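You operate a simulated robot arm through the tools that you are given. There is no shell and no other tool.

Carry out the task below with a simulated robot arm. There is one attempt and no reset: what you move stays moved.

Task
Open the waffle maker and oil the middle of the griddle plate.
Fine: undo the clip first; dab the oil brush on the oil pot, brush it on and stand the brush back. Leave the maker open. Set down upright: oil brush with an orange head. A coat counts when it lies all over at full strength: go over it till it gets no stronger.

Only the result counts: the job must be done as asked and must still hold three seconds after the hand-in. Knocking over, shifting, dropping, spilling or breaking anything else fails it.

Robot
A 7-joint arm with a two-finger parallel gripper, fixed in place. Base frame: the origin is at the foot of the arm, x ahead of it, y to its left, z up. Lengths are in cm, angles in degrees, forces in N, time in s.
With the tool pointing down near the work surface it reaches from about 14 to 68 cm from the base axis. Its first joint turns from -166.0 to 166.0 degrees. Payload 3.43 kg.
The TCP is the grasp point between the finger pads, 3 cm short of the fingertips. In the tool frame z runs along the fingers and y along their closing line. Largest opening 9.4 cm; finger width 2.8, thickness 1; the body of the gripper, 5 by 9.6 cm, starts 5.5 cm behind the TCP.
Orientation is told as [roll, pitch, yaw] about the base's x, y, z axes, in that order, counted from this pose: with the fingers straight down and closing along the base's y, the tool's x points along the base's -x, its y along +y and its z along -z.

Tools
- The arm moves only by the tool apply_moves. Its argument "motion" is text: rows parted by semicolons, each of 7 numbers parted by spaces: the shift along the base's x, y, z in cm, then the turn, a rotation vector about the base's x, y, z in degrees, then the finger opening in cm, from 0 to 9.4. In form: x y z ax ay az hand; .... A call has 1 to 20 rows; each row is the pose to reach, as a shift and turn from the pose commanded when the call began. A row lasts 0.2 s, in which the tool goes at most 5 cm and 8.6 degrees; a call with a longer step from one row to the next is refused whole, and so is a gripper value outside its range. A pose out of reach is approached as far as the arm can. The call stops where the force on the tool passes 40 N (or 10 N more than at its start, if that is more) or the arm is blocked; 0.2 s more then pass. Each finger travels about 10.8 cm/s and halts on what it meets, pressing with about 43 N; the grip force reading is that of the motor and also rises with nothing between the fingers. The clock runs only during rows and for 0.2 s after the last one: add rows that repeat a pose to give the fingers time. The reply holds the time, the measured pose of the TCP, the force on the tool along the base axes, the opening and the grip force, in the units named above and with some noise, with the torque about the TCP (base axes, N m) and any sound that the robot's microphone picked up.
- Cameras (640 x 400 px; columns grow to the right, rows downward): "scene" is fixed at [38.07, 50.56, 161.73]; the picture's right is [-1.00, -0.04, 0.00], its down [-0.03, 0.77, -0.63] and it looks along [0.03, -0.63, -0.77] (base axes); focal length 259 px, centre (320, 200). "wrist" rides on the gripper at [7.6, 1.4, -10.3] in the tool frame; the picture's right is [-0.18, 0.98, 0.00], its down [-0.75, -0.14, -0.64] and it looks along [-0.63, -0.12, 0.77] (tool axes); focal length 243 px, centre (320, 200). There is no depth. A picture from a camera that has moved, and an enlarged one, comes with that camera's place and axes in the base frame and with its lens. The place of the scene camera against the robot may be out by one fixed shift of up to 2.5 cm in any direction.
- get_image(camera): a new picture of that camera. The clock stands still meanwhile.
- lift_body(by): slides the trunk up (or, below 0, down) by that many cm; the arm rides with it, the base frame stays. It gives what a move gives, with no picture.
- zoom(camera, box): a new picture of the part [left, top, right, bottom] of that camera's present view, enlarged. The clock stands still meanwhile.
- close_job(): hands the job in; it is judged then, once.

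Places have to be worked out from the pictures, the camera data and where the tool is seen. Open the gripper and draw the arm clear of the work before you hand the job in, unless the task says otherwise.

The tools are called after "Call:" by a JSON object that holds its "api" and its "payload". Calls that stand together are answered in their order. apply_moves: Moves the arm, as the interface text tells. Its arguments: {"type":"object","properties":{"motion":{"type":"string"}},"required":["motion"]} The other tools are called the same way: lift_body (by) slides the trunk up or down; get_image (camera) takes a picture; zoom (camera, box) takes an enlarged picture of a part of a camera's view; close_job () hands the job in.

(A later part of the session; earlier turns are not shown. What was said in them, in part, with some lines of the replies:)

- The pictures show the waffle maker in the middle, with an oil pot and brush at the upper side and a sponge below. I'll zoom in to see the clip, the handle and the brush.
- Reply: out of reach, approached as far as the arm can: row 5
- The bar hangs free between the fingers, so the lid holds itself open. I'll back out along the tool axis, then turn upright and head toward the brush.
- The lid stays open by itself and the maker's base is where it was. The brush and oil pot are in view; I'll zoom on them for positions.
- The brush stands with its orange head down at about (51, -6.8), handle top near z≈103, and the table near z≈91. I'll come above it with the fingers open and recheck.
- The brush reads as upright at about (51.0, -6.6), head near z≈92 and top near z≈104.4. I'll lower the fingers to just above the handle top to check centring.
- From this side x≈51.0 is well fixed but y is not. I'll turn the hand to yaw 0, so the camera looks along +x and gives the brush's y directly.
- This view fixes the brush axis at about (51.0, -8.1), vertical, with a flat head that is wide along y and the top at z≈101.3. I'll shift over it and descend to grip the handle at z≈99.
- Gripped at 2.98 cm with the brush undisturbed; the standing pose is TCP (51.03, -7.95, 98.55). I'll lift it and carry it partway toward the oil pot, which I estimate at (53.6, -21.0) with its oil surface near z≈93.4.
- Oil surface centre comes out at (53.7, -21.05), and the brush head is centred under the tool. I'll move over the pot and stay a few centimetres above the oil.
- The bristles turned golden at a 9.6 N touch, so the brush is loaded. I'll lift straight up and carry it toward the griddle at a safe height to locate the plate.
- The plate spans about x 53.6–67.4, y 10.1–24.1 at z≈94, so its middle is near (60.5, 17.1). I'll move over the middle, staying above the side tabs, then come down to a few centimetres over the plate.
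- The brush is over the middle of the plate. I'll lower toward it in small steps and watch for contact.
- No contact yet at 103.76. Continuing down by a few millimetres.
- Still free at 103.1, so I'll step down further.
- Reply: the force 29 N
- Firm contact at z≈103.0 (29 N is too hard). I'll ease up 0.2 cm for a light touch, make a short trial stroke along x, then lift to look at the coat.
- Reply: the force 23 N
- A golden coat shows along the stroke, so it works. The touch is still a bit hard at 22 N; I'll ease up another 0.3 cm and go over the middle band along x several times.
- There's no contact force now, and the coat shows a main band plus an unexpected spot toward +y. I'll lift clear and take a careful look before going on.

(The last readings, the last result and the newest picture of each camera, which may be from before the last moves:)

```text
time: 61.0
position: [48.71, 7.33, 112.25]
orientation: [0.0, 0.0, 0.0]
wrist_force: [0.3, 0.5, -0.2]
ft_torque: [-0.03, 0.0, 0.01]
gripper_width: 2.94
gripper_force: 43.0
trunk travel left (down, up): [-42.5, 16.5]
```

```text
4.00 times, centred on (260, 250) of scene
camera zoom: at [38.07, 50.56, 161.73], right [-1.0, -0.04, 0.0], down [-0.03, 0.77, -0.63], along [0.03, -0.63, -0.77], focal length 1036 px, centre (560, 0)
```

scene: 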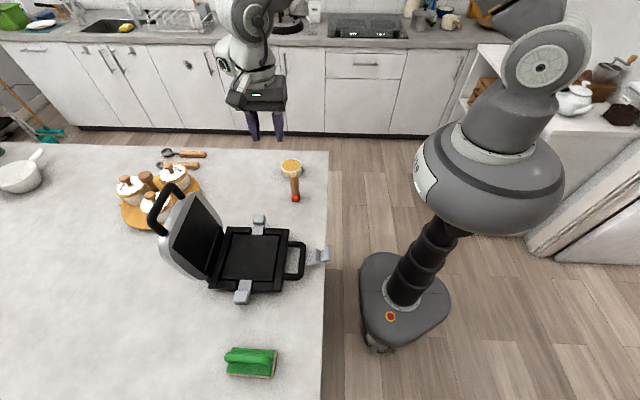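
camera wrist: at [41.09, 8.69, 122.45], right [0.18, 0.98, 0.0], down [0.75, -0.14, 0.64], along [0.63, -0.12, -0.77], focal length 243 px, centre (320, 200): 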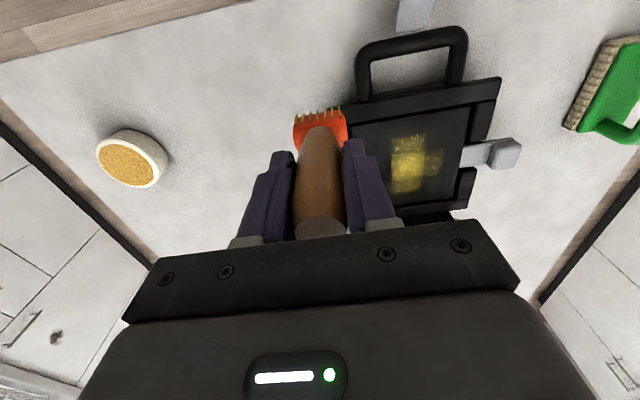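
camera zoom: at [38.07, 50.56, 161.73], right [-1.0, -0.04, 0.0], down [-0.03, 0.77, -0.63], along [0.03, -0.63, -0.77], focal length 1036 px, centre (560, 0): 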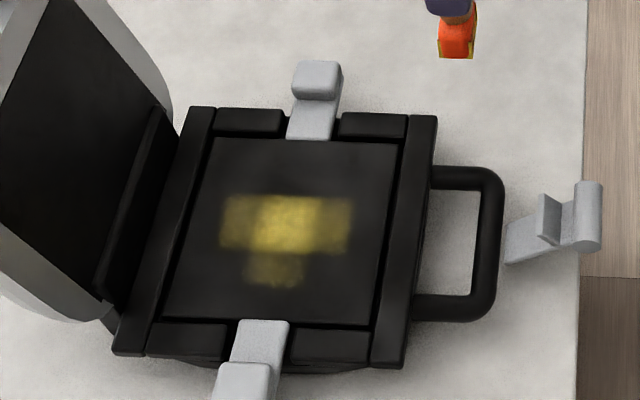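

Call:
{"api": "zoom", "payload": {"camera": "wrist", "box": [340, 70, 500, 220]}}

Call:
{"api": "zoom", "payload": {"camera": "scene", "box": [235, 230, 305, 285]}}

Call:
{"api": "zoom", "payload": {"camera": "wrist", "box": [280, 90, 360, 160]}}

```text
2.67 times, centred on (420, 145) of wrist
camera zoom: at [41.09, 8.69, 122.45], right [0.18, 0.98, 0.0], down [0.75, -0.14, 0.64], along [0.63, -0.12, -0.77], focal length 647 px, centre (53, 347)
```

zoom: 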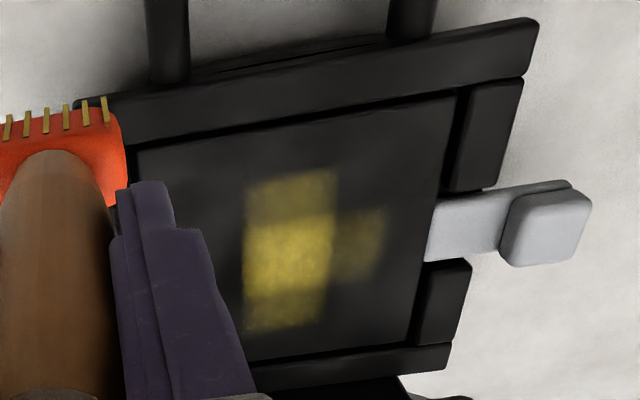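

```text
7.27 times, centred on (270, 258) of scene
camera zoom: at [38.07, 50.56, 161.73], right [-1.0, -0.04, 0.0], down [-0.03, 0.77, -0.63], along [0.03, -0.63, -0.77], focal length 1884 px, centre (684, -218)
```

zoom: 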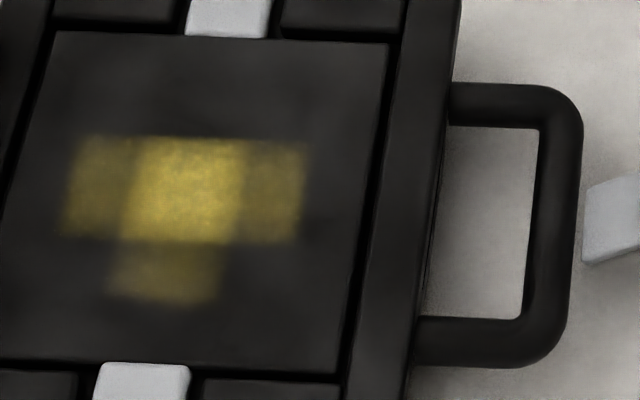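

```text
5.71 times, centred on (320, 125) of wrist
camera zoom: at [41.09, 8.69, 122.45], right [0.18, 0.98, 0.0], down [0.75, -0.14, 0.64], along [0.63, -0.12, -0.77], focal length 1386 px, centre (320, 629)
```

zoom: 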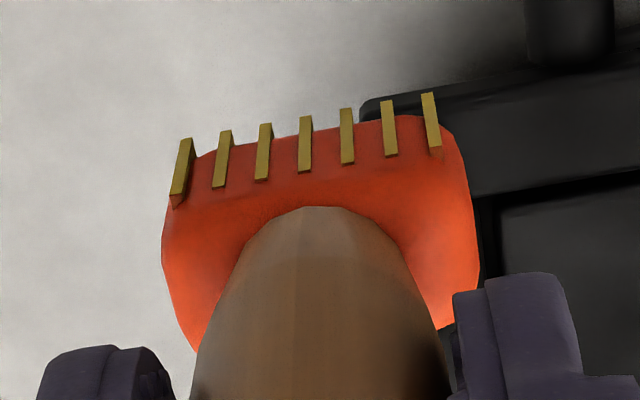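

The coat shows up in square cells: the central ones are strong, the neighbours weaker, so I need to work over the whole middle evenly. The bristles are still golden; I'll go back over the middle and settle to a light contact.

Call:
{"api": "apply_moves", "payload": {"motion": "3 3 0 0 0 0 1.6; 6 6 0 0 0 0 1.6; 9 9 -1 0 0 0 1.6; 12 10 -3 0 0 0 1.6; 12 10 -6 0 0 0 1.6; 12 10 -8.5 0 0 0 1.6; 12 10 -9 0 0 0 1.6; 12 10 -9.15 0 0 0 1.6; 12 10 -9.15 0 0 0 1.6"}}

```text
time: 63.0
position: [60.64, 17.1, 103.0]
orientation: [0.0, 0.0, 0.0]
wrist_force: [-0.2, -0.7, -0.9]
ft_torque: [-0.02, 0.0, 0.02]
gripper_width: 2.97
gripper_force: 43.0
trunk travel left (down, up): [-42.5, 16.5]
```

Call:
{"api": "apply_moves", "payload": {"motion": "0 0 -0.1 0 0 0 1.6; 0 0 -0.1 0 0 0 1.6"}}

```text
time: 63.6
position: [60.66, 16.92, 102.98]
orientation: [-0.1, 0.0, 0.0]
wrist_force: [0.7, -1.2, 4.9]
ft_torque: [-0.05, 0.0, 0.0]
gripper_width: 2.95
gripper_force: 43.0
trunk travel left (down, up): [-42.5, 16.5]
```

A light 5 N touch. I'll press a hair more and sweep the centre band along x.

Call:
{"api": "apply_moves", "payload": {"motion": "0 0 -0.06 0 0 0 1.6; -1.3 0 -0.06 0 0 0 1.6; -2.6 0 -0.06 0 0 0 1.6; -3.8 0 -0.06 0 0 0 1.6; -3.8 0 -0.06 0 0 0 1.6; -2.6 0 -0.06 0 0 0 1.6; -1.3 0 -0.06 0 0 0 1.6; 0 0 -0.06 0 0 0 1.6; 1.3 0 -0.06 0 0 0 1.6; 2.6 0 -0.06 0 0 0 1.6; 3.8 0 -0.06 0 0 0 1.6; 3.8 0 -0.06 0 0 0 1.6"}}

Call:
{"api": "zoom", "payload": {"camera": "scene", "box": [200, 200, 320, 300]}}

```text
time: 66.2
position: [64.13, 16.96, 103.02]
orientation: [-0.1, 0.0, 0.1]
wrist_force: [-15.0, -2.1, 11.9]
ft_torque: [0.28, -0.55, 0.17]
gripper_width: 2.94
gripper_force: 42.9
trunk travel left (down, up): [-42.5, 16.5]
```

```text
4.00 times, centred on (260, 250) of scene
camera zoom: at [38.07, 50.56, 161.73], right [-1.0, -0.04, 0.0], down [-0.03, 0.77, -0.63], along [0.03, -0.63, -0.77], focal length 1036 px, centre (560, 0)
```

zoom: 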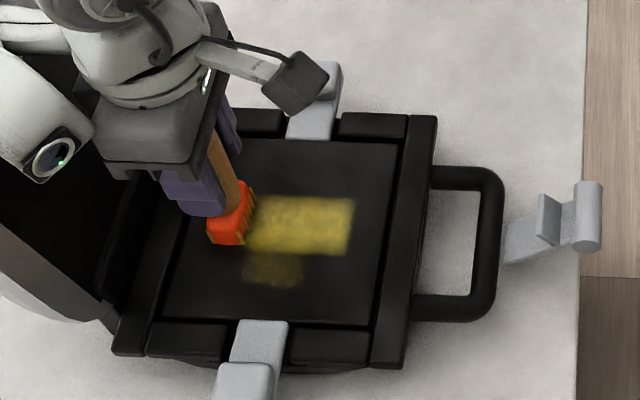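

The sideways force of -15 N with that torque sign doesn't fit bristle drag alone, so something above may be touching the lid. I'll check the whole scene before moving on.

Call:
{"api": "zoom", "payload": {"camera": "scene", "box": [140, 150, 320, 300]}}

Call:
{"api": "get_image", "payload": {"camera": "wrist"}}

```text
2.67 times, centred on (230, 225) of scene
camera zoom: at [38.07, 50.56, 161.73], right [-1.0, -0.04, 0.0], down [-0.03, 0.77, -0.63], along [0.03, -0.63, -0.77], focal length 691 px, centre (560, 133)
```

zoom: 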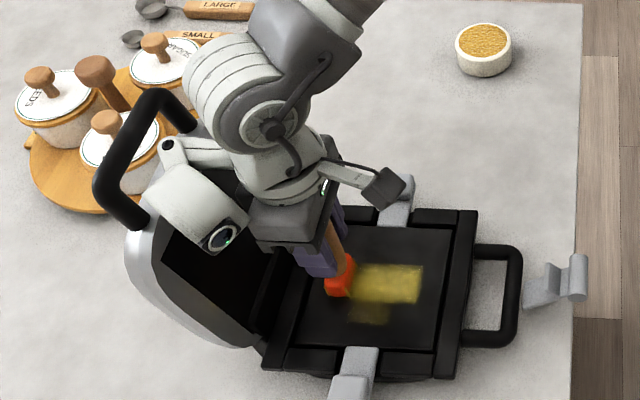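

```text
taken
camera wrist: at [56.44, 18.47, 113.22], right [0.18, 0.98, 0.0], down [0.75, -0.14, 0.64], along [0.63, -0.12, -0.77], focal length 243 px, centre (320, 200)
```

wrist: 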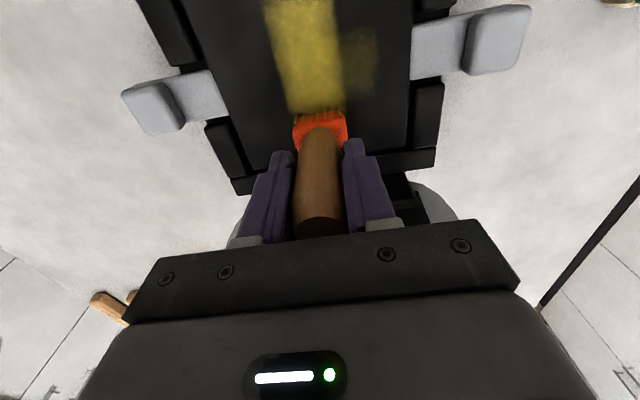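

A white wrist part on the +x side has nudged the already-open lid back a touch, so I'll keep the brush to x ≤ +2.6 from the centre. Now I'll sweep the band toward +y.

Call:
{"api": "apply_moves", "payload": {"motion": "-1.2 0 0 0 0 0 1.6; -1.2 1.4 0 0 0 0 1.6; -1.2 2.8 0 0 0 0 1.6; -2.5 2.8 0 0 0 0 1.6; -3.8 2.8 0 0 0 0 1.6; -5.1 2.8 0 0 0 0 1.6; -6.4 2.8 0 0 0 0 1.6; -7.4 2.8 0 0 0 0 1.6; -7.4 2.8 0 0 0 0 1.6; -6.4 2.8 0 0 0 0 1.6; -5.1 2.8 0 0 0 0 1.6; -3.8 2.8 0 0 0 0 1.6; -2.5 2.8 0 0 0 0 1.6; -1.2 2.8 0 0 0 0 1.6; -1.2 2.8 0 0 0 0 1.6"}}

Call:
{"api": "zoom", "payload": {"camera": "scene", "box": [140, 150, 320, 300]}}

Call:
{"api": "get_image", "payload": {"camera": "wrist"}}

```text
time: 69.4
position: [63.12, 19.86, 102.96]
orientation: [0.0, -0.1, 0.0]
wrist_force: [-4.0, 0.7, 16.0]
ft_torque: [0.01, 0.42, 0.0]
gripper_width: 2.97
gripper_force: 42.6
trunk travel left (down, up): [-42.5, 16.5]
```

```text
2.67 times, centred on (230, 225) of scene
camera zoom: at [38.07, 50.56, 161.73], right [-1.0, -0.04, 0.0], down [-0.03, 0.77, -0.63], along [0.03, -0.63, -0.77], focal length 691 px, centre (560, 133)
```

zoom: 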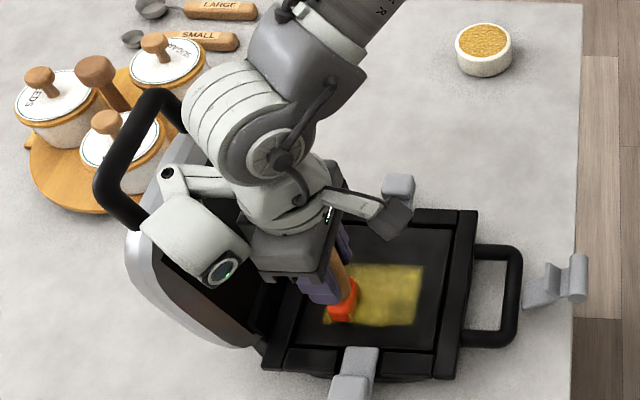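

```text
taken
camera wrist: at [55.37, 21.18, 113.18], right [0.18, 0.98, 0.0], down [0.75, -0.14, 0.64], along [0.63, -0.12, -0.77], focal length 243 px, centre (320, 200)
```

wrist: 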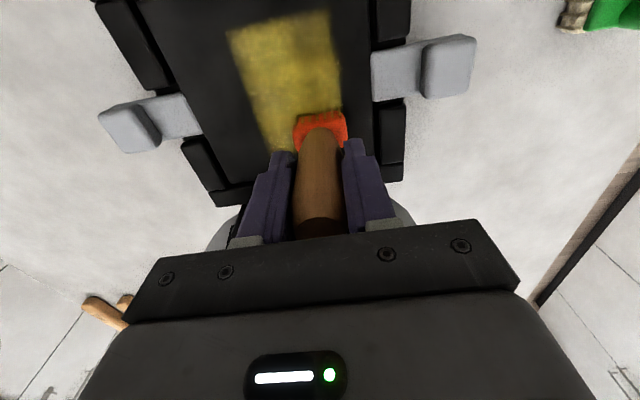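

Clean contact and an even second band. Now I'll sweep the band toward -y the same way.

Call:
{"api": "apply_moves", "payload": {"motion": "0 -1.5 0.05 0 0 0 1.6; 0 -3 0.05 0 0 0 1.6; 0 -4.5 0.05 0 0 0 1.6; 0 -5.6 0.05 0 0 0 1.6; -1.3 -5.6 0.05 0 0 0 1.6; -2.6 -5.6 0.05 0 0 0 1.6; -3.9 -5.6 0.05 0 0 0 1.6; -5.2 -5.6 0.05 0 0 0 1.6; -6.2 -5.6 0.05 0 0 0 1.6; -6.2 -5.6 0.05 0 0 0 1.6; -5.2 -5.6 0.05 0 0 0 1.6; -3.9 -5.6 0.05 0 0 0 1.6; -2.6 -5.6 0.05 0 0 0 1.6; -1.3 -5.6 0.05 0 0 0 1.6; 0 -5.6 0.05 0 0 0 1.6; 0 -5.6 0.05 0 0 0 1.6"}}

Call:
{"api": "zoom", "payload": {"camera": "scene", "box": [140, 150, 320, 300]}}

Call:
{"api": "get_image", "payload": {"camera": "wrist"}}

```text
time: 72.8
position: [63.22, 14.31, 103.04]
orientation: [-0.1, 0.0, 0.1]
wrist_force: [0.5, 0.4, 1.6]
ft_torque: [0.02, 0.02, 0.02]
gripper_width: 2.97
gripper_force: 42.8
trunk travel left (down, up): [-42.5, 16.5]
```

```text
2.67 times, centred on (230, 225) of scene
camera zoom: at [38.07, 50.56, 161.73], right [-1.0, -0.04, 0.0], down [-0.03, 0.77, -0.63], along [0.03, -0.63, -0.77], focal length 691 px, centre (560, 133)
```

zoom: 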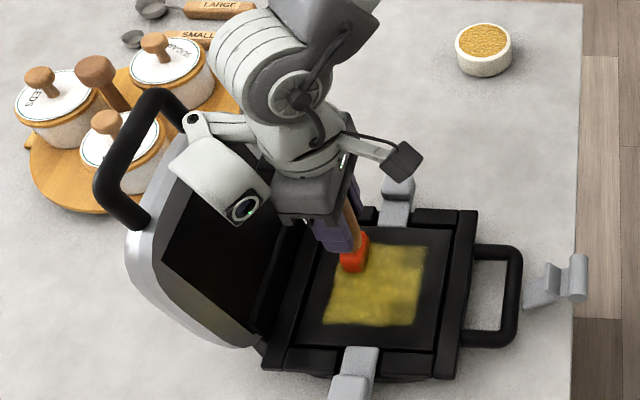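

```text
taken
camera wrist: at [55.53, 15.7, 113.19], right [0.18, 0.98, 0.0], down [0.75, -0.14, 0.64], along [0.63, -0.12, -0.77], focal length 243 px, centre (320, 200)
```

wrist: 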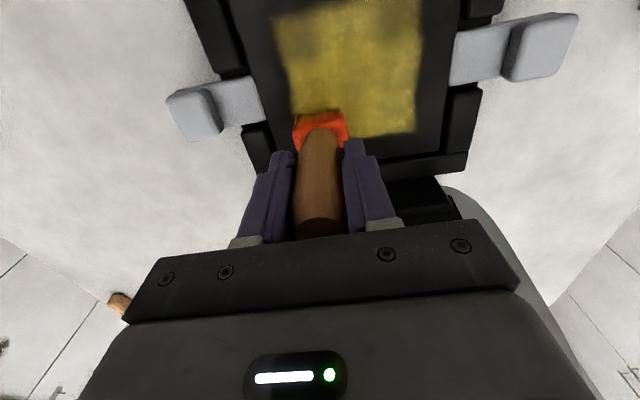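

A square of about 9.5 cm is now coated. I'll lift the brush away and compare strength over the area.

Call:
{"api": "apply_moves", "payload": {"motion": "0 0 2 0 0 0 1.6; -1 -1 6 0 0 0 1.6; -5 -2 9 0 0 0 1.6; -9.5 -4 9 0 0 0 1.6; -13 -7 9 0 0 0 1.6; -14.5 -7 9 0 0 0 1.6; -14.5 -7 9 0 0 0 1.6"}}

Call:
{"api": "zoom", "payload": {"camera": "scene", "box": [215, 215, 310, 285]}}

Call:
{"api": "get_image", "payload": {"camera": "wrist"}}

Call:
{"api": "zoom", "payload": {"camera": "wrist", "box": [280, 90, 360, 160]}}

```text
refused: row 3 steps farther than a row can; nothing moved
```

```text
5.71 times, centred on (262, 250) of scene
camera zoom: at [38.07, 50.56, 161.73], right [-1.0, -0.04, 0.0], down [-0.03, 0.77, -0.63], along [0.03, -0.63, -0.77], focal length 1480 px, centre (649, -86)
```

zoom: 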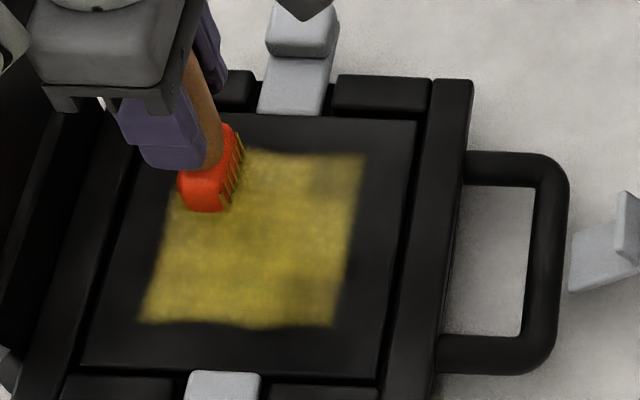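

```text
taken
camera wrist: at [55.53, 15.7, 113.19], right [0.18, 0.98, 0.0], down [0.75, -0.14, 0.64], along [0.63, -0.12, -0.77], focal length 243 px, centre (320, 200)
```

wrist: 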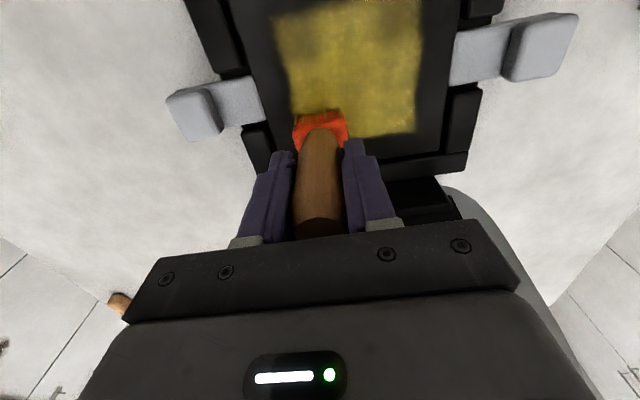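

```text
5.71 times, centred on (320, 125) of wrist
camera zoom: at [55.53, 15.7, 113.19], right [0.18, 0.98, 0.0], down [0.75, -0.14, 0.64], along [0.63, -0.12, -0.77], focal length 1386 px, centre (320, 629)
```

zoom: 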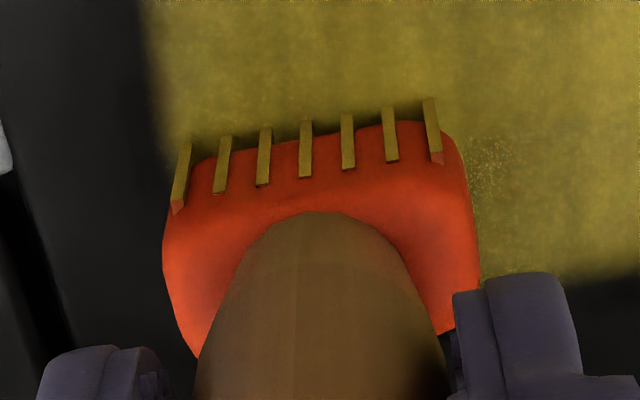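

The lift was refused for a too-long step, but the view already shows the coated square (about 9.4 cm, with fixed edges) and two dimmer spots. I'll press slightly and raster over the whole square again.

Call:
{"api": "apply_moves", "payload": {"motion": "-1.6 0 -0.08 0 0 0 1.6; -3.6 0 -0.08 0 0 0 1.6; -5.2 0 -0.08 0 0 0 1.6; -6.2 0 -0.08 0 0 0 1.6; -6.2 1.8 -0.08 0 0 0 1.6; -5.2 1.8 -0.08 0 0 0 1.6; -3.6 1.8 -0.08 0 0 0 1.6; -1.6 1.8 -0.08 0 0 0 1.6; 0 1.8 -0.08 0 0 0 1.6; 0 3.8 -0.08 0 0 0 1.6; -1.6 3.8 -0.08 0 0 0 1.6; -3.6 3.8 -0.08 0 0 0 1.6; -5.2 3.8 -0.08 0 0 0 1.6; -6.2 3.8 -0.08 0 0 0 1.6; -6.2 5.6 -0.08 0 0 0 1.6; -5.2 5.6 -0.08 0 0 0 1.6; -3.6 5.6 -0.08 0 0 0 1.6; -1.6 5.6 -0.08 0 0 0 1.6; 0 5.6 -0.08 0 0 0 1.6"}}

Call:
{"api": "zoom", "payload": {"camera": "scene", "box": [215, 215, 310, 285]}}

```text
time: 76.8
position: [63.02, 19.77, 102.97]
orientation: [0.0, -0.1, 0.0]
wrist_force: [-6.3, -0.3, 14.8]
ft_torque: [0.08, 0.41, -0.03]
gripper_width: 2.98
gripper_force: 42.5
trunk travel left (down, up): [-42.5, 16.5]
```

```text
5.71 times, centred on (262, 250) of scene
camera zoom: at [38.07, 50.56, 161.73], right [-1.0, -0.04, 0.0], down [-0.03, 0.77, -0.63], along [0.03, -0.63, -0.77], focal length 1480 px, centre (649, -86)
```

zoom: 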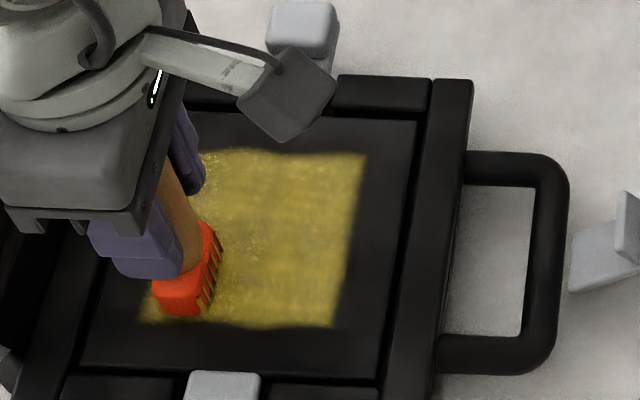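

The coat is visibly stronger and more even. I'll lift away in legal steps and inspect the coat and the bristles.

Call:
{"api": "apply_moves", "payload": {"motion": "0 0 1.5 0 0 0 1.6; -0.5 -0.5 5 0 0 0 1.6; -3.5 -2.5 7.5 0 0 0 1.6; -7 -5 9 0 0 0 1.6; -10 -8 9 0 0 0 1.6; -13 -11 9 0 0 0 1.6; -14.5 -13 9 0 0 0 1.6; -14.5 -13 9 0 0 0 1.6"}}

Call:
{"api": "zoom", "payload": {"camera": "scene", "box": [215, 215, 310, 285]}}

Call:
{"api": "zoom", "payload": {"camera": "wrist", "box": [280, 70, 520, 220]}}

Call:
{"api": "get_image", "payload": {"camera": "scene"}}

```text
time: 78.6
position: [48.71, 6.76, 111.69]
orientation: [0.0, 0.0, 0.0]
wrist_force: [0.5, 0.0, -0.9]
ft_torque: [-0.02, -0.01, 0.0]
gripper_width: 2.95
gripper_force: 42.9
trunk travel left (down, up): [-42.5, 16.5]
```

```text
5.71 times, centred on (262, 250) of scene
camera zoom: at [38.07, 50.56, 161.73], right [-1.0, -0.04, 0.0], down [-0.03, 0.77, -0.63], along [0.03, -0.63, -0.77], focal length 1480 px, centre (649, -86)
```

zoom: 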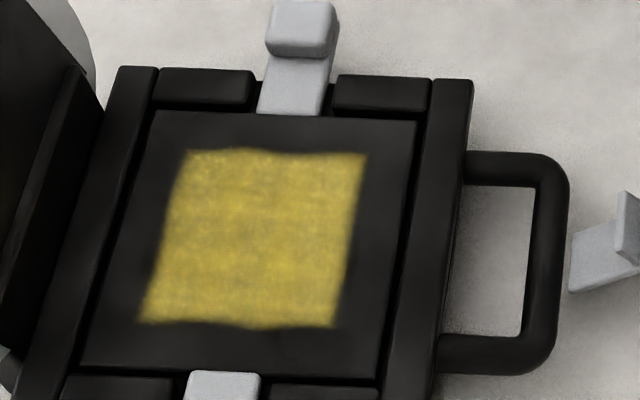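

```text
2.67 times, centred on (400, 145) of wrist
camera zoom: at [41.04, 8.19, 121.92], right [0.18, 0.98, 0.0], down [0.75, -0.14, 0.64], along [0.63, -0.12, -0.77], focal length 647 px, centre (107, 347)
```

zoom: 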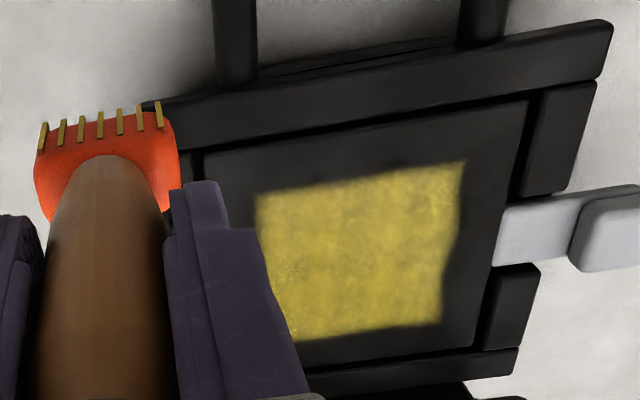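

```text
taken
```

scene: 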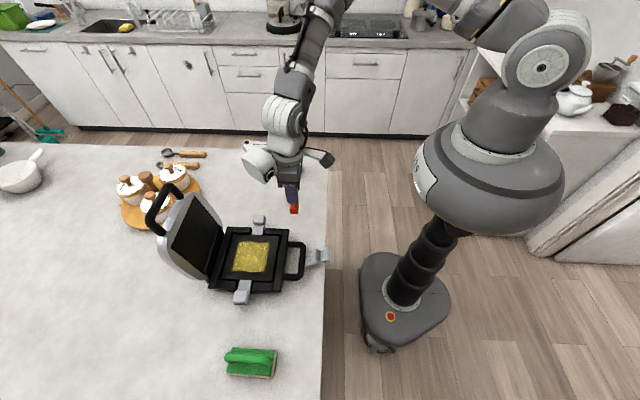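

The coat looks even over the square. To make sure it's at full strength, I'll go back and raster over it once more, then compare.

Call:
{"api": "apply_moves", "payload": {"motion": "3 3 0 0 0 0 1.6; 6 6 0 0 0 0 1.6; 9 9 0 0 0 0 1.6; 12 12 -1 0 0 0 1.6; 14.5 13 -3.5 0 0 0 1.6; 14.5 13 -7 0 0 0 1.6; 14.5 13 -8.7 0 0 0 1.6; 14.5 13 -8.95 0 0 0 1.6; 14.5 13 -8.95 0 0 0 1.6"}}

```text
time: 80.6
position: [63.34, 19.95, 102.82]
orientation: [0.1, -0.1, 0.0]
wrist_force: [0.0, 0.0, 2.9]
ft_torque: [0.01, -0.02, 0.03]
gripper_width: 2.94
gripper_force: 43.0
trunk travel left (down, up): [-42.5, 16.5]
```

Light contact again; I'll press slightly and raster the square once more, reaching its edges.

Call:
{"api": "apply_moves", "payload": {"motion": "0 0.4 -0.07 0 0 0 1.6; -1.6 0.4 -0.07 0 0 0 1.6; -3.6 0.4 -0.07 0 0 0 1.6; -5.2 0.4 -0.07 0 0 0 1.6; -6.5 0.4 -0.07 0 0 0 1.6; -6.5 -1.6 -0.07 0 0 0 1.6; -4.8 -1.6 -0.07 0 0 0 1.6; -3.1 -1.6 -0.07 0 0 0 1.6; -1.4 -1.6 -0.07 0 0 0 1.6; 0.1 -1.6 -0.07 0 0 0 1.6; 0.1 -3.8 -0.07 0 0 0 1.6; -1.6 -3.8 -0.07 0 0 0 1.6; -3.4 -3.8 -0.07 0 0 0 1.6; -5 -3.8 -0.07 0 0 0 1.6; -6.5 -3.8 -0.07 0 0 0 1.6; -6.5 -6 -0.07 0 0 0 1.6; -4.8 -6 -0.07 0 0 0 1.6; -3.1 -6 -0.07 0 0 0 1.6; -1.4 -6 -0.07 0 0 0 1.6; 0.1 -6 -0.07 0 0 0 1.6"}}

Call:
{"api": "zoom", "payload": {"camera": "scene", "box": [215, 215, 310, 285]}}

```text
time: 84.8
position: [62.97, 13.87, 102.81]
orientation: [0.0, -0.1, 0.0]
wrist_force: [-6.1, 1.7, 18.9]
ft_torque: [0.06, 0.55, -0.03]
gripper_width: 2.92
gripper_force: 43.4
trunk travel left (down, up): [-42.5, 16.5]
```

```text
5.71 times, centred on (262, 250) of scene
camera zoom: at [38.07, 50.56, 161.73], right [-1.0, -0.04, 0.0], down [-0.03, 0.77, -0.63], along [0.03, -0.63, -0.77], focal length 1480 px, centre (649, -86)
```

zoom: 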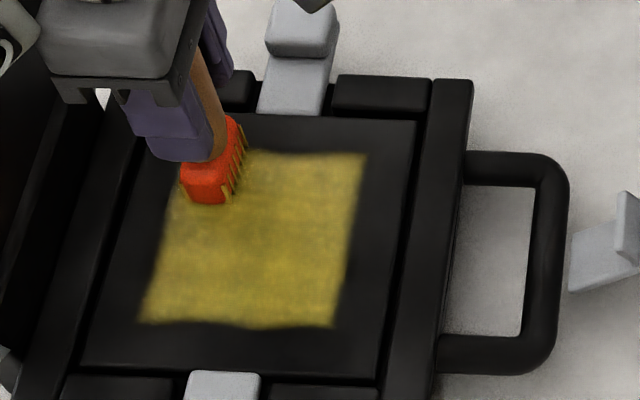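

I'll lift away again and compare with the previous picture.

Call:
{"api": "apply_moves", "payload": {"motion": "0 0 1.5 0 0 0 1.6; -0.5 -0.5 5 0 0 0 1.6; -3.5 -1.5 7.5 0 0 0 1.6; -7.5 -3 9 0 0 0 1.6; -11.5 -5 9 0 0 0 1.6; -14.6 -7 9 0 0 0 1.6; -14.6 -7 9 0 0 0 1.6"}}

Call:
{"api": "zoom", "payload": {"camera": "scene", "box": [215, 215, 310, 285]}}

Call:
{"api": "zoom", "payload": {"camera": "wrist", "box": [280, 70, 520, 220]}}

```text
time: 86.4
position: [48.66, 6.96, 111.72]
orientation: [0.0, 0.0, 0.0]
wrist_force: [0.7, 0.4, -1.0]
ft_torque: [0.01, 0.01, 0.0]
gripper_width: 2.94
gripper_force: 42.9
trunk travel left (down, up): [-42.5, 16.5]
```

```text
5.71 times, centred on (262, 250) of scene
camera zoom: at [38.07, 50.56, 161.73], right [-1.0, -0.04, 0.0], down [-0.03, 0.77, -0.63], along [0.03, -0.63, -0.77], focal length 1480 px, centre (649, -86)
```

zoom: 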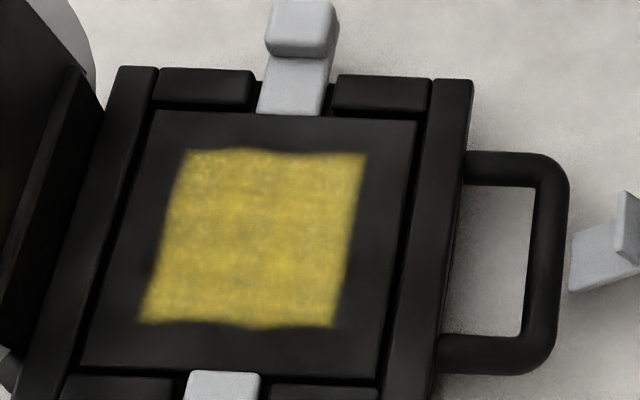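

```text
2.67 times, centred on (400, 145) of wrist
camera zoom: at [40.99, 8.38, 121.94], right [0.18, 0.98, 0.0], down [0.75, -0.14, 0.64], along [0.63, -0.12, -0.77], focal length 647 px, centre (107, 347)
```

zoom: 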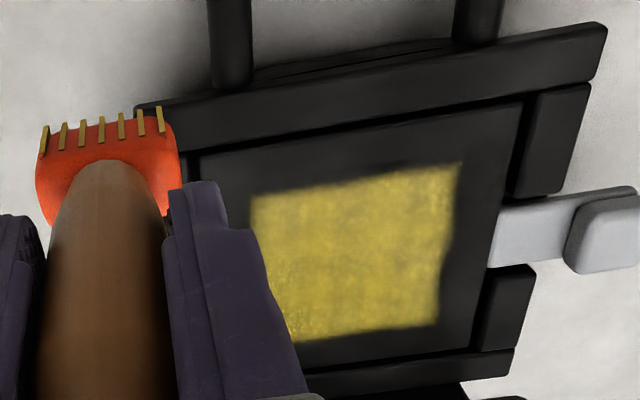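

The coat looks unchanged from the last pass. I'll zoom tightly to check uniformity at the corners and centre.

Call:
{"api": "zoom", "payload": {"camera": "scene", "box": [234, 237, 280, 277]}}

Call:
{"api": "zoom", "payload": {"camera": "wrist", "box": [365, 120, 465, 205]}}

Call:
{"api": "zoom", "payload": {"camera": "wrist", "box": [285, 95, 355, 145]}}

```text
10.00 times, centred on (257, 257) of scene
camera zoom: at [38.07, 50.56, 161.73], right [-1.0, -0.04, 0.0], down [-0.03, 0.77, -0.63], along [0.03, -0.63, -0.77], focal length 2591 px, centre (950, -370)
```

zoom: 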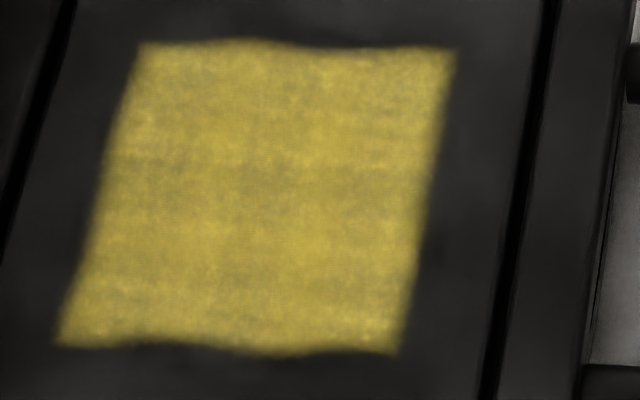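

```text
4.71 times, centred on (415, 162) of wrist
camera zoom: at [40.99, 8.38, 121.94], right [0.18, 0.98, 0.0], down [0.75, -0.14, 0.64], along [0.63, -0.12, -0.77], focal length 1142 px, centre (-127, 376)
```

zoom: 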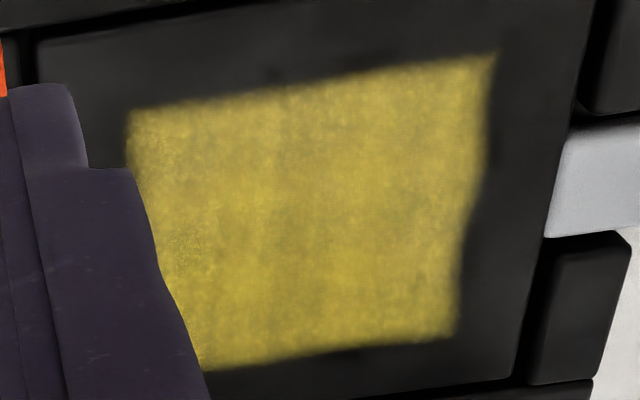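

```text
8.00 times, centred on (320, 120) of wrist
camera zoom: at [40.99, 8.38, 121.94], right [0.18, 0.98, 0.0], down [0.75, -0.14, 0.64], along [0.63, -0.12, -0.77], focal length 1941 px, centre (320, 840)
```

zoom: 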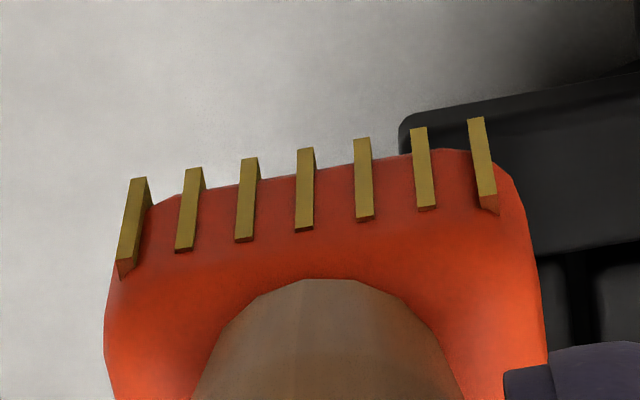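

The coat is uniform despite differing pass counts, so it's at full strength over the square centred on the plate. Before setting the brush back I'll check that it hasn't tilted in the grip, using the same view as before.

Call:
{"api": "zoom", "payload": {"camera": "wrist", "box": [240, 70, 400, 190]}}

Call:
{"api": "zoom", "payload": {"camera": "scene", "box": [240, 150, 360, 240]}}

```text
3.33 times, centred on (320, 130) of wrist
camera zoom: at [40.99, 8.38, 121.94], right [0.18, 0.98, 0.0], down [0.75, -0.14, 0.64], along [0.63, -0.12, -0.77], focal length 809 px, centre (320, 433)
```

zoom: 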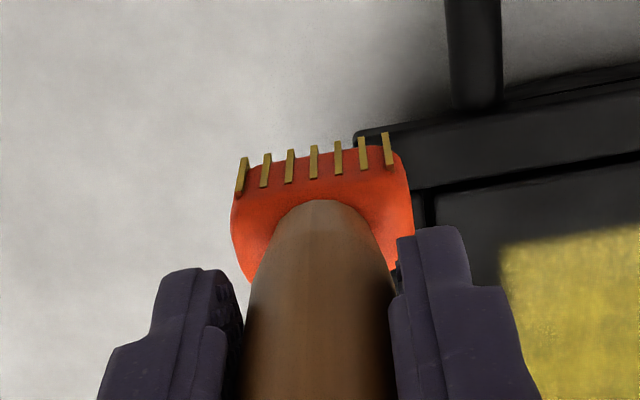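

```text
4.44 times, centred on (300, 195) of scene
camera zoom: at [38.07, 50.56, 161.73], right [-1.0, -0.04, 0.0], down [-0.03, 0.77, -0.63], along [0.03, -0.63, -0.77], focal length 1151 px, centre (409, 222)
```

zoom: 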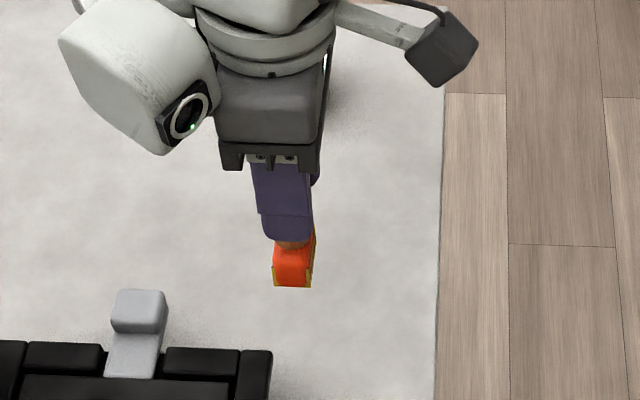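

The brush has slid up about 0.2 cm and tilted about 2° (head toward +x) in the grip, so I'll correct with a 2° counter-tilt. Carrying it back to its spot at (51.03, -7.95), staying just above the table.

Call:
{"api": "apply_moves", "payload": {"motion": "0.8 -4.5 0 0 0 0 1.6; 1.6 -9 0 0 0.5 0 1.6; 2.2 -13 0 0 1 0 1.6; 2.4 -14.9 -3 0 1.5 0 1.6; 2.4 -14.9 -7 0 2 0 1.6; 2.4 -14.9 -10.5 0 2 0 1.6; 2.4 -14.9 -12.2 0 2 0 1.6; 2.4 -14.9 -12.2 0 2 0 1.6"}}

Call:
{"api": "zoom", "payload": {"camera": "scene", "box": [240, 140, 340, 220]}}

Call:
{"api": "zoom", "payload": {"camera": "wrist", "box": [240, 70, 400, 190]}}

```text
time: 88.2
position: [50.93, -8.05, 99.68]
orientation: [0.0, 2.0, 0.0]
wrist_force: [-0.4, -0.3, -1.2]
ft_torque: [-0.02, 0.02, 0.0]
gripper_width: 2.95
gripper_force: 42.8
trunk travel left (down, up): [-42.5, 16.5]
```

```text
5.00 times, centred on (290, 180) of scene
camera zoom: at [38.07, 50.56, 161.73], right [-1.0, -0.04, 0.0], down [-0.03, 0.77, -0.63], along [0.03, -0.63, -0.77], focal length 1295 px, centre (470, 300)
```

zoom: 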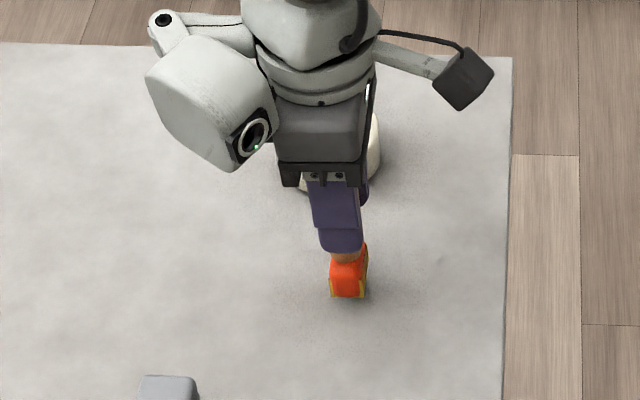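

```text
3.33 times, centred on (320, 130) of wrist
camera zoom: at [43.6, -6.77, 110.14], right [0.18, 0.98, -0.01], down [0.78, -0.14, 0.62], along [0.6, -0.12, -0.79], focal length 809 px, centre (320, 433)
```

zoom: 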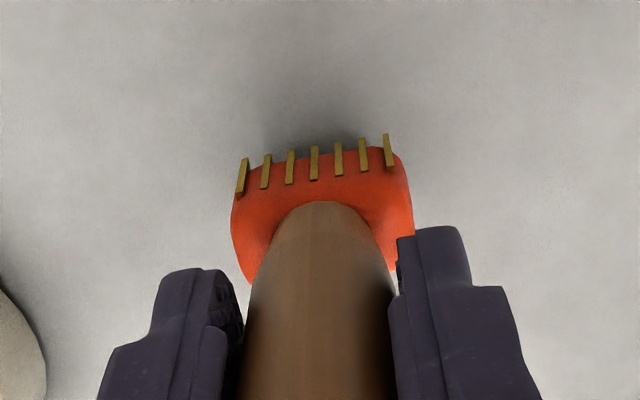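

The brush is about 1.3 cm above the table at its original spot. I'll lower it gently until it touches.

Call:
{"api": "apply_moves", "payload": {"motion": "0 0 -0.5 0 0 0 1.6; 0 0 -1 0 0 0 1.6; 0 0 -1.15 0 0 0 1.6; 0 0 -1.15 0 0 0 1.6"}}

```text
time: 89.2
position: [50.98, -8.08, 98.53]
orientation: [0.1, 1.9, 0.1]
wrist_force: [1.1, 0.4, 10.7]
ft_torque: [0.01, -0.13, 0.03]
gripper_width: 2.93
gripper_force: 43.1
trunk travel left (down, up): [-42.5, 16.5]
```

The brush stands on the table with a centred 10 N contact, so it's flat. I'll ease the pressure and open the fingers gradually.

Call:
{"api": "apply_moves", "payload": {"motion": "0 0 0.07 0 0 0 1.6; 0 0 0.07 0 0 0 3; 0 0 0.07 0 0 0 3.4; 0 0 0.07 0 0 0 4.2; 0 0 0.07 0 0 0 5.5; 0 0 0.07 0 0 0 6.4; 0 0 0.07 0 0 0 6.4"}}

Call:
{"api": "zoom", "payload": {"camera": "wrist", "box": [240, 80, 400, 240]}}

Call:
{"api": "zoom", "payload": {"camera": "scene", "box": [240, 140, 340, 220]}}

```text
time: 90.8
position: [51.04, -8.1, 98.5]
orientation: [-0.1, 2.1, 0.0]
wrist_force: [-0.7, -0.3, -0.1]
ft_torque: [0.02, 0.01, -0.03]
gripper_width: 6.39
gripper_force: 0.0
trunk travel left (down, up): [-42.5, 16.5]
```

```text
2.50 times, centred on (320, 160) of wrist
camera zoom: at [43.74, -6.73, 109.01], right [0.18, 0.98, -0.01], down [0.78, -0.14, 0.62], along [0.6, -0.12, -0.79], focal length 606 px, centre (320, 300)
```

zoom: 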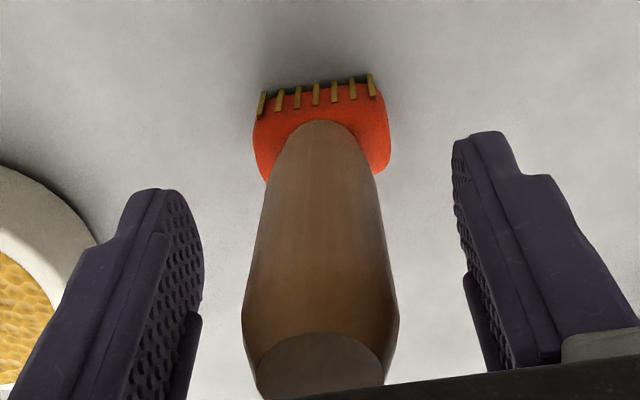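

```text
5.00 times, centred on (290, 180) of scene
camera zoom: at [38.07, 50.56, 161.73], right [-1.0, -0.04, 0.0], down [-0.03, 0.77, -0.63], along [0.03, -0.63, -0.77], focal length 1295 px, centre (470, 300)
```

zoom: 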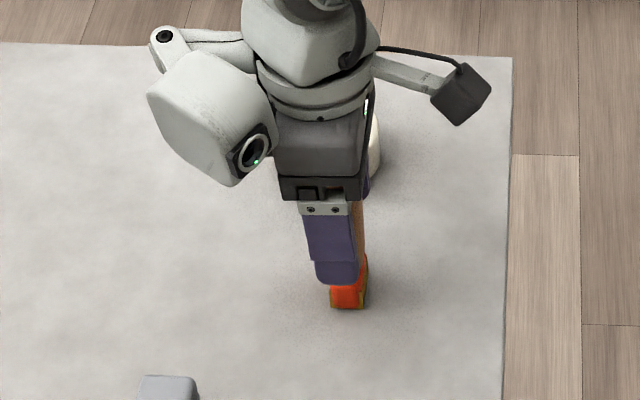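

The brush stands free and upright. I'll rise straight up, clear of it, and check the whole scene.

Call:
{"api": "apply_moves", "payload": {"motion": "0 0 2 0 0 0 6.4; 0 0 5 0 0 0 6.4; 0 0 9 0 0 0 6.4; 0 0 13 0 -2 0 6.4; -3 3 16 0 -2 0 6.4; -6 7 17 0 -2 0 6.4; -8 11 17 0 -2 0 6.4; -8 15 17 0 -2 0 6.4; -8 15 17 0 -2 0 6.4"}}

Call:
{"api": "get_image", "payload": {"camera": "scene"}}

Call:
{"api": "get_image", "payload": {"camera": "wrist"}}

Call:
{"api": "zoom", "payload": {"camera": "scene", "box": [240, 140, 340, 220]}}

```text
refused: row 5 steps farther than a row can; nothing moved
```

```text
taken
```

scene: 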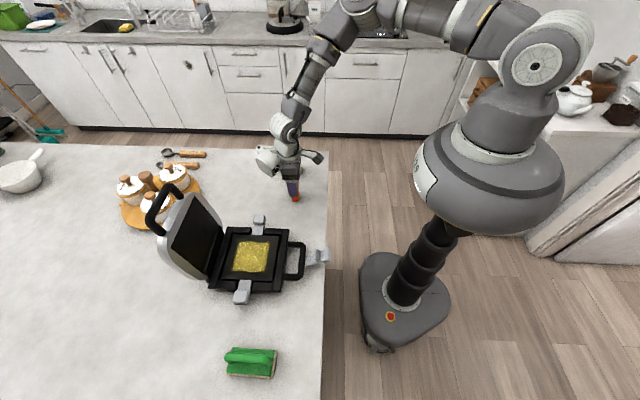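

```text
taken
camera wrist: at [43.74, -6.73, 109.01], right [0.18, 0.98, -0.01], down [0.78, -0.14, 0.62], along [0.6, -0.12, -0.79], focal length 243 px, centre (320, 200)
```

wrist: 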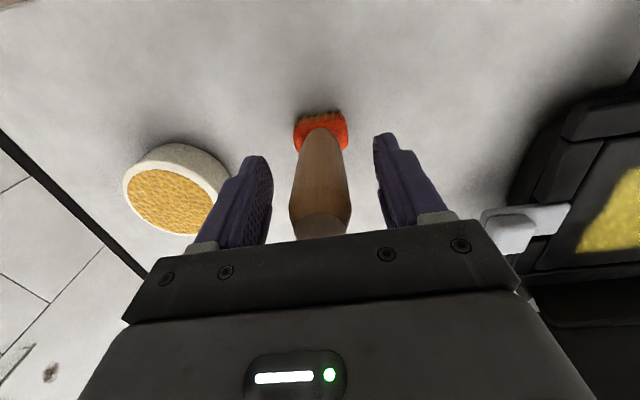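

```text
5.00 times, centred on (290, 180) of scene
camera zoom: at [38.07, 50.56, 161.73], right [-1.0, -0.04, 0.0], down [-0.03, 0.77, -0.63], along [0.03, -0.63, -0.77], focal length 1295 px, centre (470, 300)
```

zoom: 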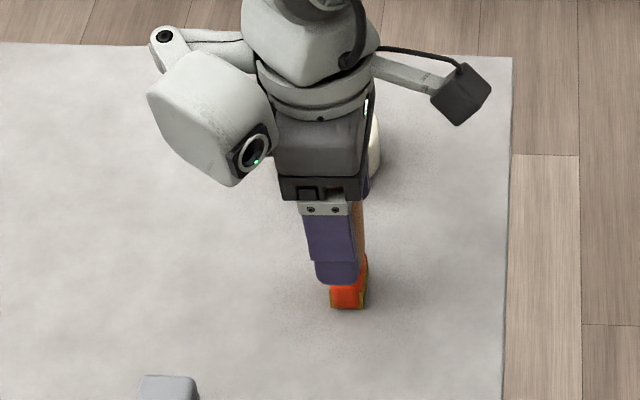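

One step was too long and the call was refused, so nothing moved. I'll repeat the retreat with shorter steps, straight up first.

Call:
{"api": "apply_moves", "payload": {"motion": "0 0 2 0 0 0 6.4; 0 0 5 0 0 0 6.4; 0 0 9 0 0 0 6.4; 0 0 13 0 -2 0 6.4; -2 2 16 0 -2 0 6.4; -5 5 17 0 -2 0 6.4; -7 9 17 0 -2 0 6.4; -8 13 17 0 -2 0 6.4; -8 16 17 0 -2 0 6.4; -8 16 17 0 -2 0 6.4"}}

Call:
{"api": "get_image", "payload": {"camera": "scene"}}

Call:
{"api": "get_image", "payload": {"camera": "wrist"}}

Call:
{"api": "zoom", "payload": {"camera": "scene", "box": [240, 140, 340, 220]}}

```text
time: 93.0
position: [43.23, 7.96, 115.56]
orientation: [0.0, 0.0, 0.0]
wrist_force: [0.6, -0.6, -0.3]
ft_torque: [0.01, 0.02, 0.01]
gripper_width: 6.39
gripper_force: 0.1
trunk travel left (down, up): [-42.5, 16.5]
```

```text
taken
```

scene: 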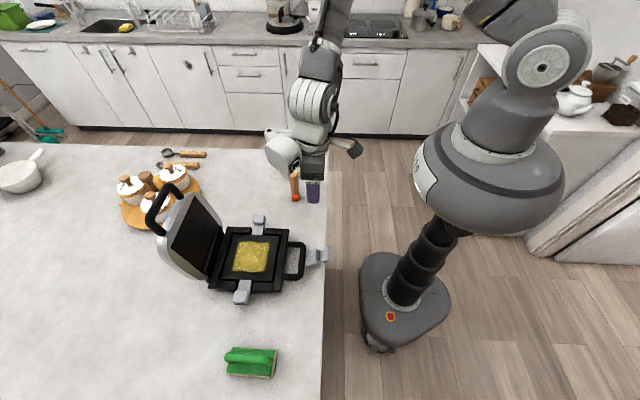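

```text
taken
camera wrist: at [35.53, 9.3, 125.91], right [0.18, 0.98, 0.0], down [0.75, -0.14, 0.64], along [0.63, -0.12, -0.77], focal length 243 px, centre (320, 200)
```

wrist: 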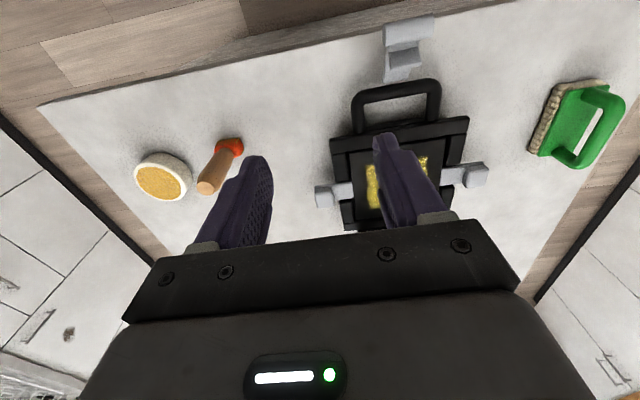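

```text
5.00 times, centred on (290, 180) of scene
camera zoom: at [38.07, 50.56, 161.73], right [-1.0, -0.04, 0.0], down [-0.03, 0.77, -0.63], along [0.03, -0.63, -0.77], focal length 1295 px, centre (470, 300)
```

zoom: 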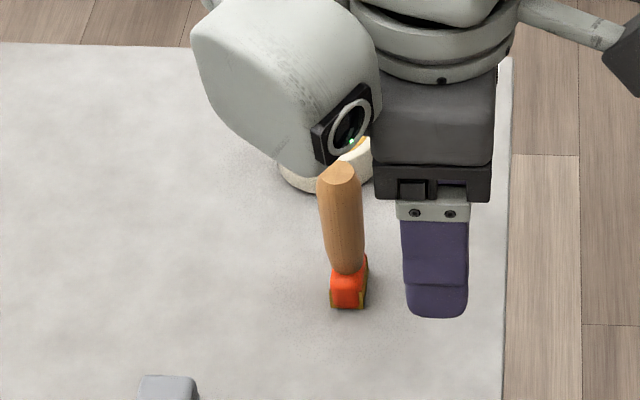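

The brush stands exactly where it started. I'll move so the plate is visible between the open fingers for one last close inspection of the coat.

Call:
{"api": "apply_moves", "payload": {"motion": "0.5 2.5 1 0 0 0 8; 1 5 2 0 0 0 9.4; 1 6.5 2.5 0 0 0 9.4; 1 6.5 2.5 0 0 0 9.4"}}

Call:
{"api": "zoom", "payload": {"camera": "wrist", "box": [250, 80, 410, 240]}}

Call:
{"api": "zoom", "payload": {"camera": "scene", "box": [234, 237, 280, 277]}}

Call:
{"api": "zoom", "payload": {"camera": "scene", "box": [130, 150, 330, 310]}}

```text
time: 94.0
position: [44.15, 14.5, 118.13]
orientation: [0.0, 0.0, 0.0]
wrist_force: [-0.7, -0.1, 0.3]
ft_torque: [-0.01, 0.03, -0.01]
gripper_width: 9.4
gripper_force: 0.1
trunk travel left (down, up): [-42.5, 16.5]
```

```text
2.50 times, centred on (330, 160) of wrist
camera zoom: at [36.42, 15.87, 128.39], right [0.18, 0.98, 0.0], down [0.75, -0.14, 0.64], along [0.63, -0.12, -0.77], focal length 606 px, centre (295, 300)
```

zoom: 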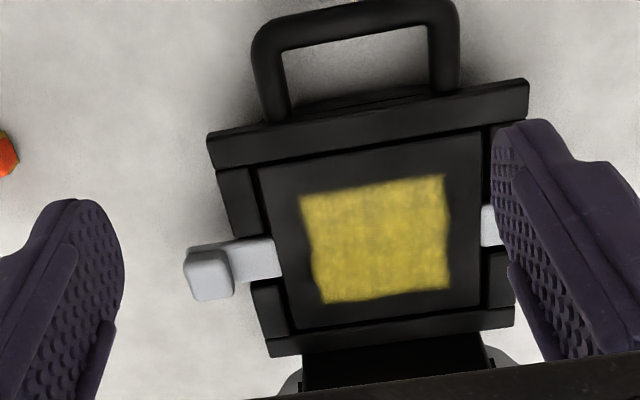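

```text
10.00 times, centred on (257, 257) of scene
camera zoom: at [38.07, 50.56, 161.73], right [-1.0, -0.04, 0.0], down [-0.03, 0.77, -0.63], along [0.03, -0.63, -0.77], focal length 2591 px, centre (950, -370)
```

zoom: 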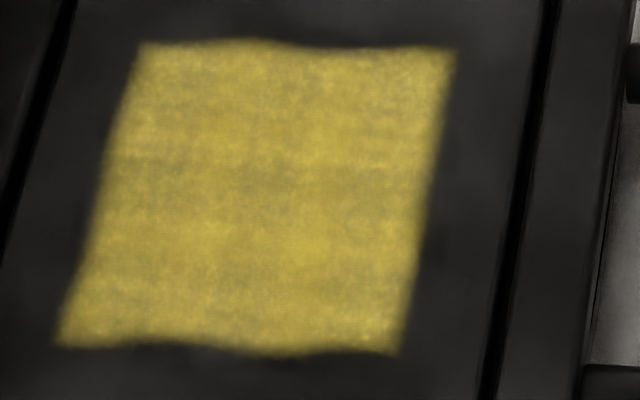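

```text
2.50 times, centred on (230, 230) of scene
camera zoom: at [38.07, 50.56, 161.73], right [-1.0, -0.04, 0.0], down [-0.03, 0.77, -0.63], along [0.03, -0.63, -0.77], focal length 648 px, centre (545, 125)
```

zoom: 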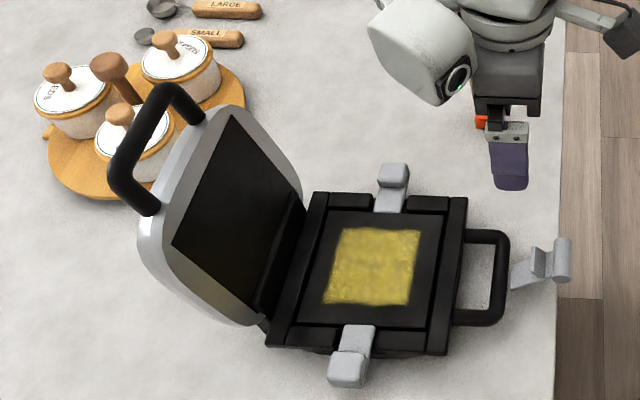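

The coat is even and centred, the lid stands open, the clip is undone, and the brush is upright in its place. I'll draw the arm well clear and take a final look.

Call:
{"api": "apply_moves", "payload": {"motion": "-2 0 3 0 0 0 9.4; -5 1 6 0 0 0 9.4; -8 2 9 0 0 0 9.4; -10.5 3 12 0 0 0 9.4; -11 4 15 0 0 0 9.4; -11 4 18 0 0 0 9.4; -11 4 18 0 0 0 9.4; -11 4 18 0 0 0 9.4"}}

Call:
{"api": "get_image", "payload": {"camera": "scene"}}

Call:
{"api": "zoom", "payload": {"camera": "scene", "box": [240, 140, 340, 220]}}

Call:
{"api": "zoom", "payload": {"camera": "scene", "box": [130, 150, 330, 310]}}

```text
time: 95.8
position: [33.25, 18.52, 136.07]
orientation: [0.0, -0.1, 0.0]
wrist_force: [-1.1, -0.5, 0.3]
ft_torque: [0.0, 0.01, 0.01]
gripper_width: 9.41
gripper_force: 0.0
trunk travel left (down, up): [-42.5, 16.5]
```

```text
taken
```

scene: 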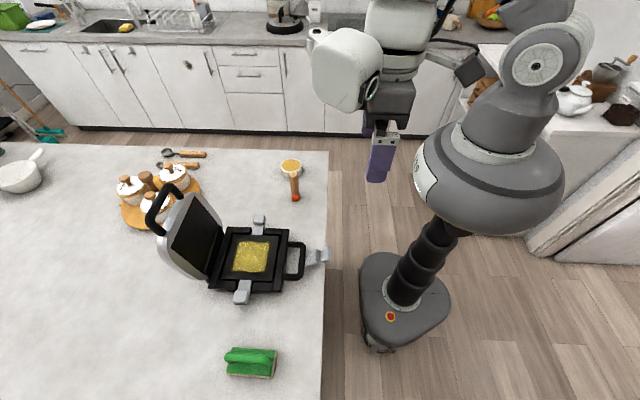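

```text
5.00 times, centred on (290, 180) of scene
camera zoom: at [38.07, 50.56, 161.73], right [-1.0, -0.04, 0.0], down [-0.03, 0.77, -0.63], along [0.03, -0.63, -0.77], focal length 1295 px, centre (470, 300)
```

zoom: 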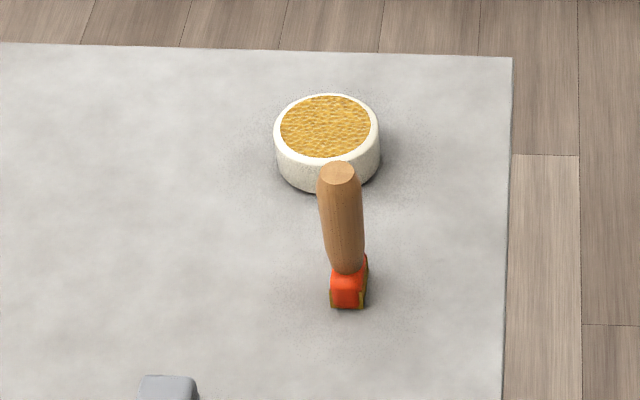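

```text
2.50 times, centred on (230, 230) of scene
camera zoom: at [38.07, 50.56, 161.73], right [-1.0, -0.04, 0.0], down [-0.03, 0.77, -0.63], along [0.03, -0.63, -0.77], focal length 648 px, centre (545, 125)
```

zoom: 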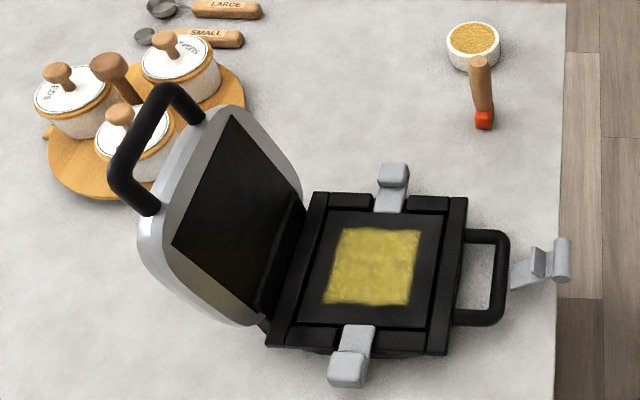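

Everything is as asked: the clip is undone, the lid stands open, and the middle of the plate is evenly oiled. The brush is upright in its place, the pot hasn't moved, and the arm is clear with the gripper open. I'll hand the job in.

Call:
{"api": "close_job", "payload": {}}

```text
The job is handed in.
```

The waffle maker is open with its clip undone, and the middle of the griddle plate is oiled. I've handed the job in, but no verdict has come back yet.

- **Clip and lid:** The clip is swung clear of the handle. The lid stands open on its own, a bit past vertical.
- **Coat:** The oil covers an even square of about 9.4 cm, centred on the plate. I went over it until another full pass made no visible difference. "Full strength" is judged from the pictures only.
- **Brush:** It stands upright on its orange head, back where it started.
- **Small contacts along the way:**
  - Swinging the clip past its stop briefly tipped the maker. It settled back, and the pictures show it where it was.
  - While brushing, a part of the wrist pushed the open lid back slightly, and it stayed open.

Nothing else was knocked over or visibly moved. The arm is drawn clear with the gripper open.
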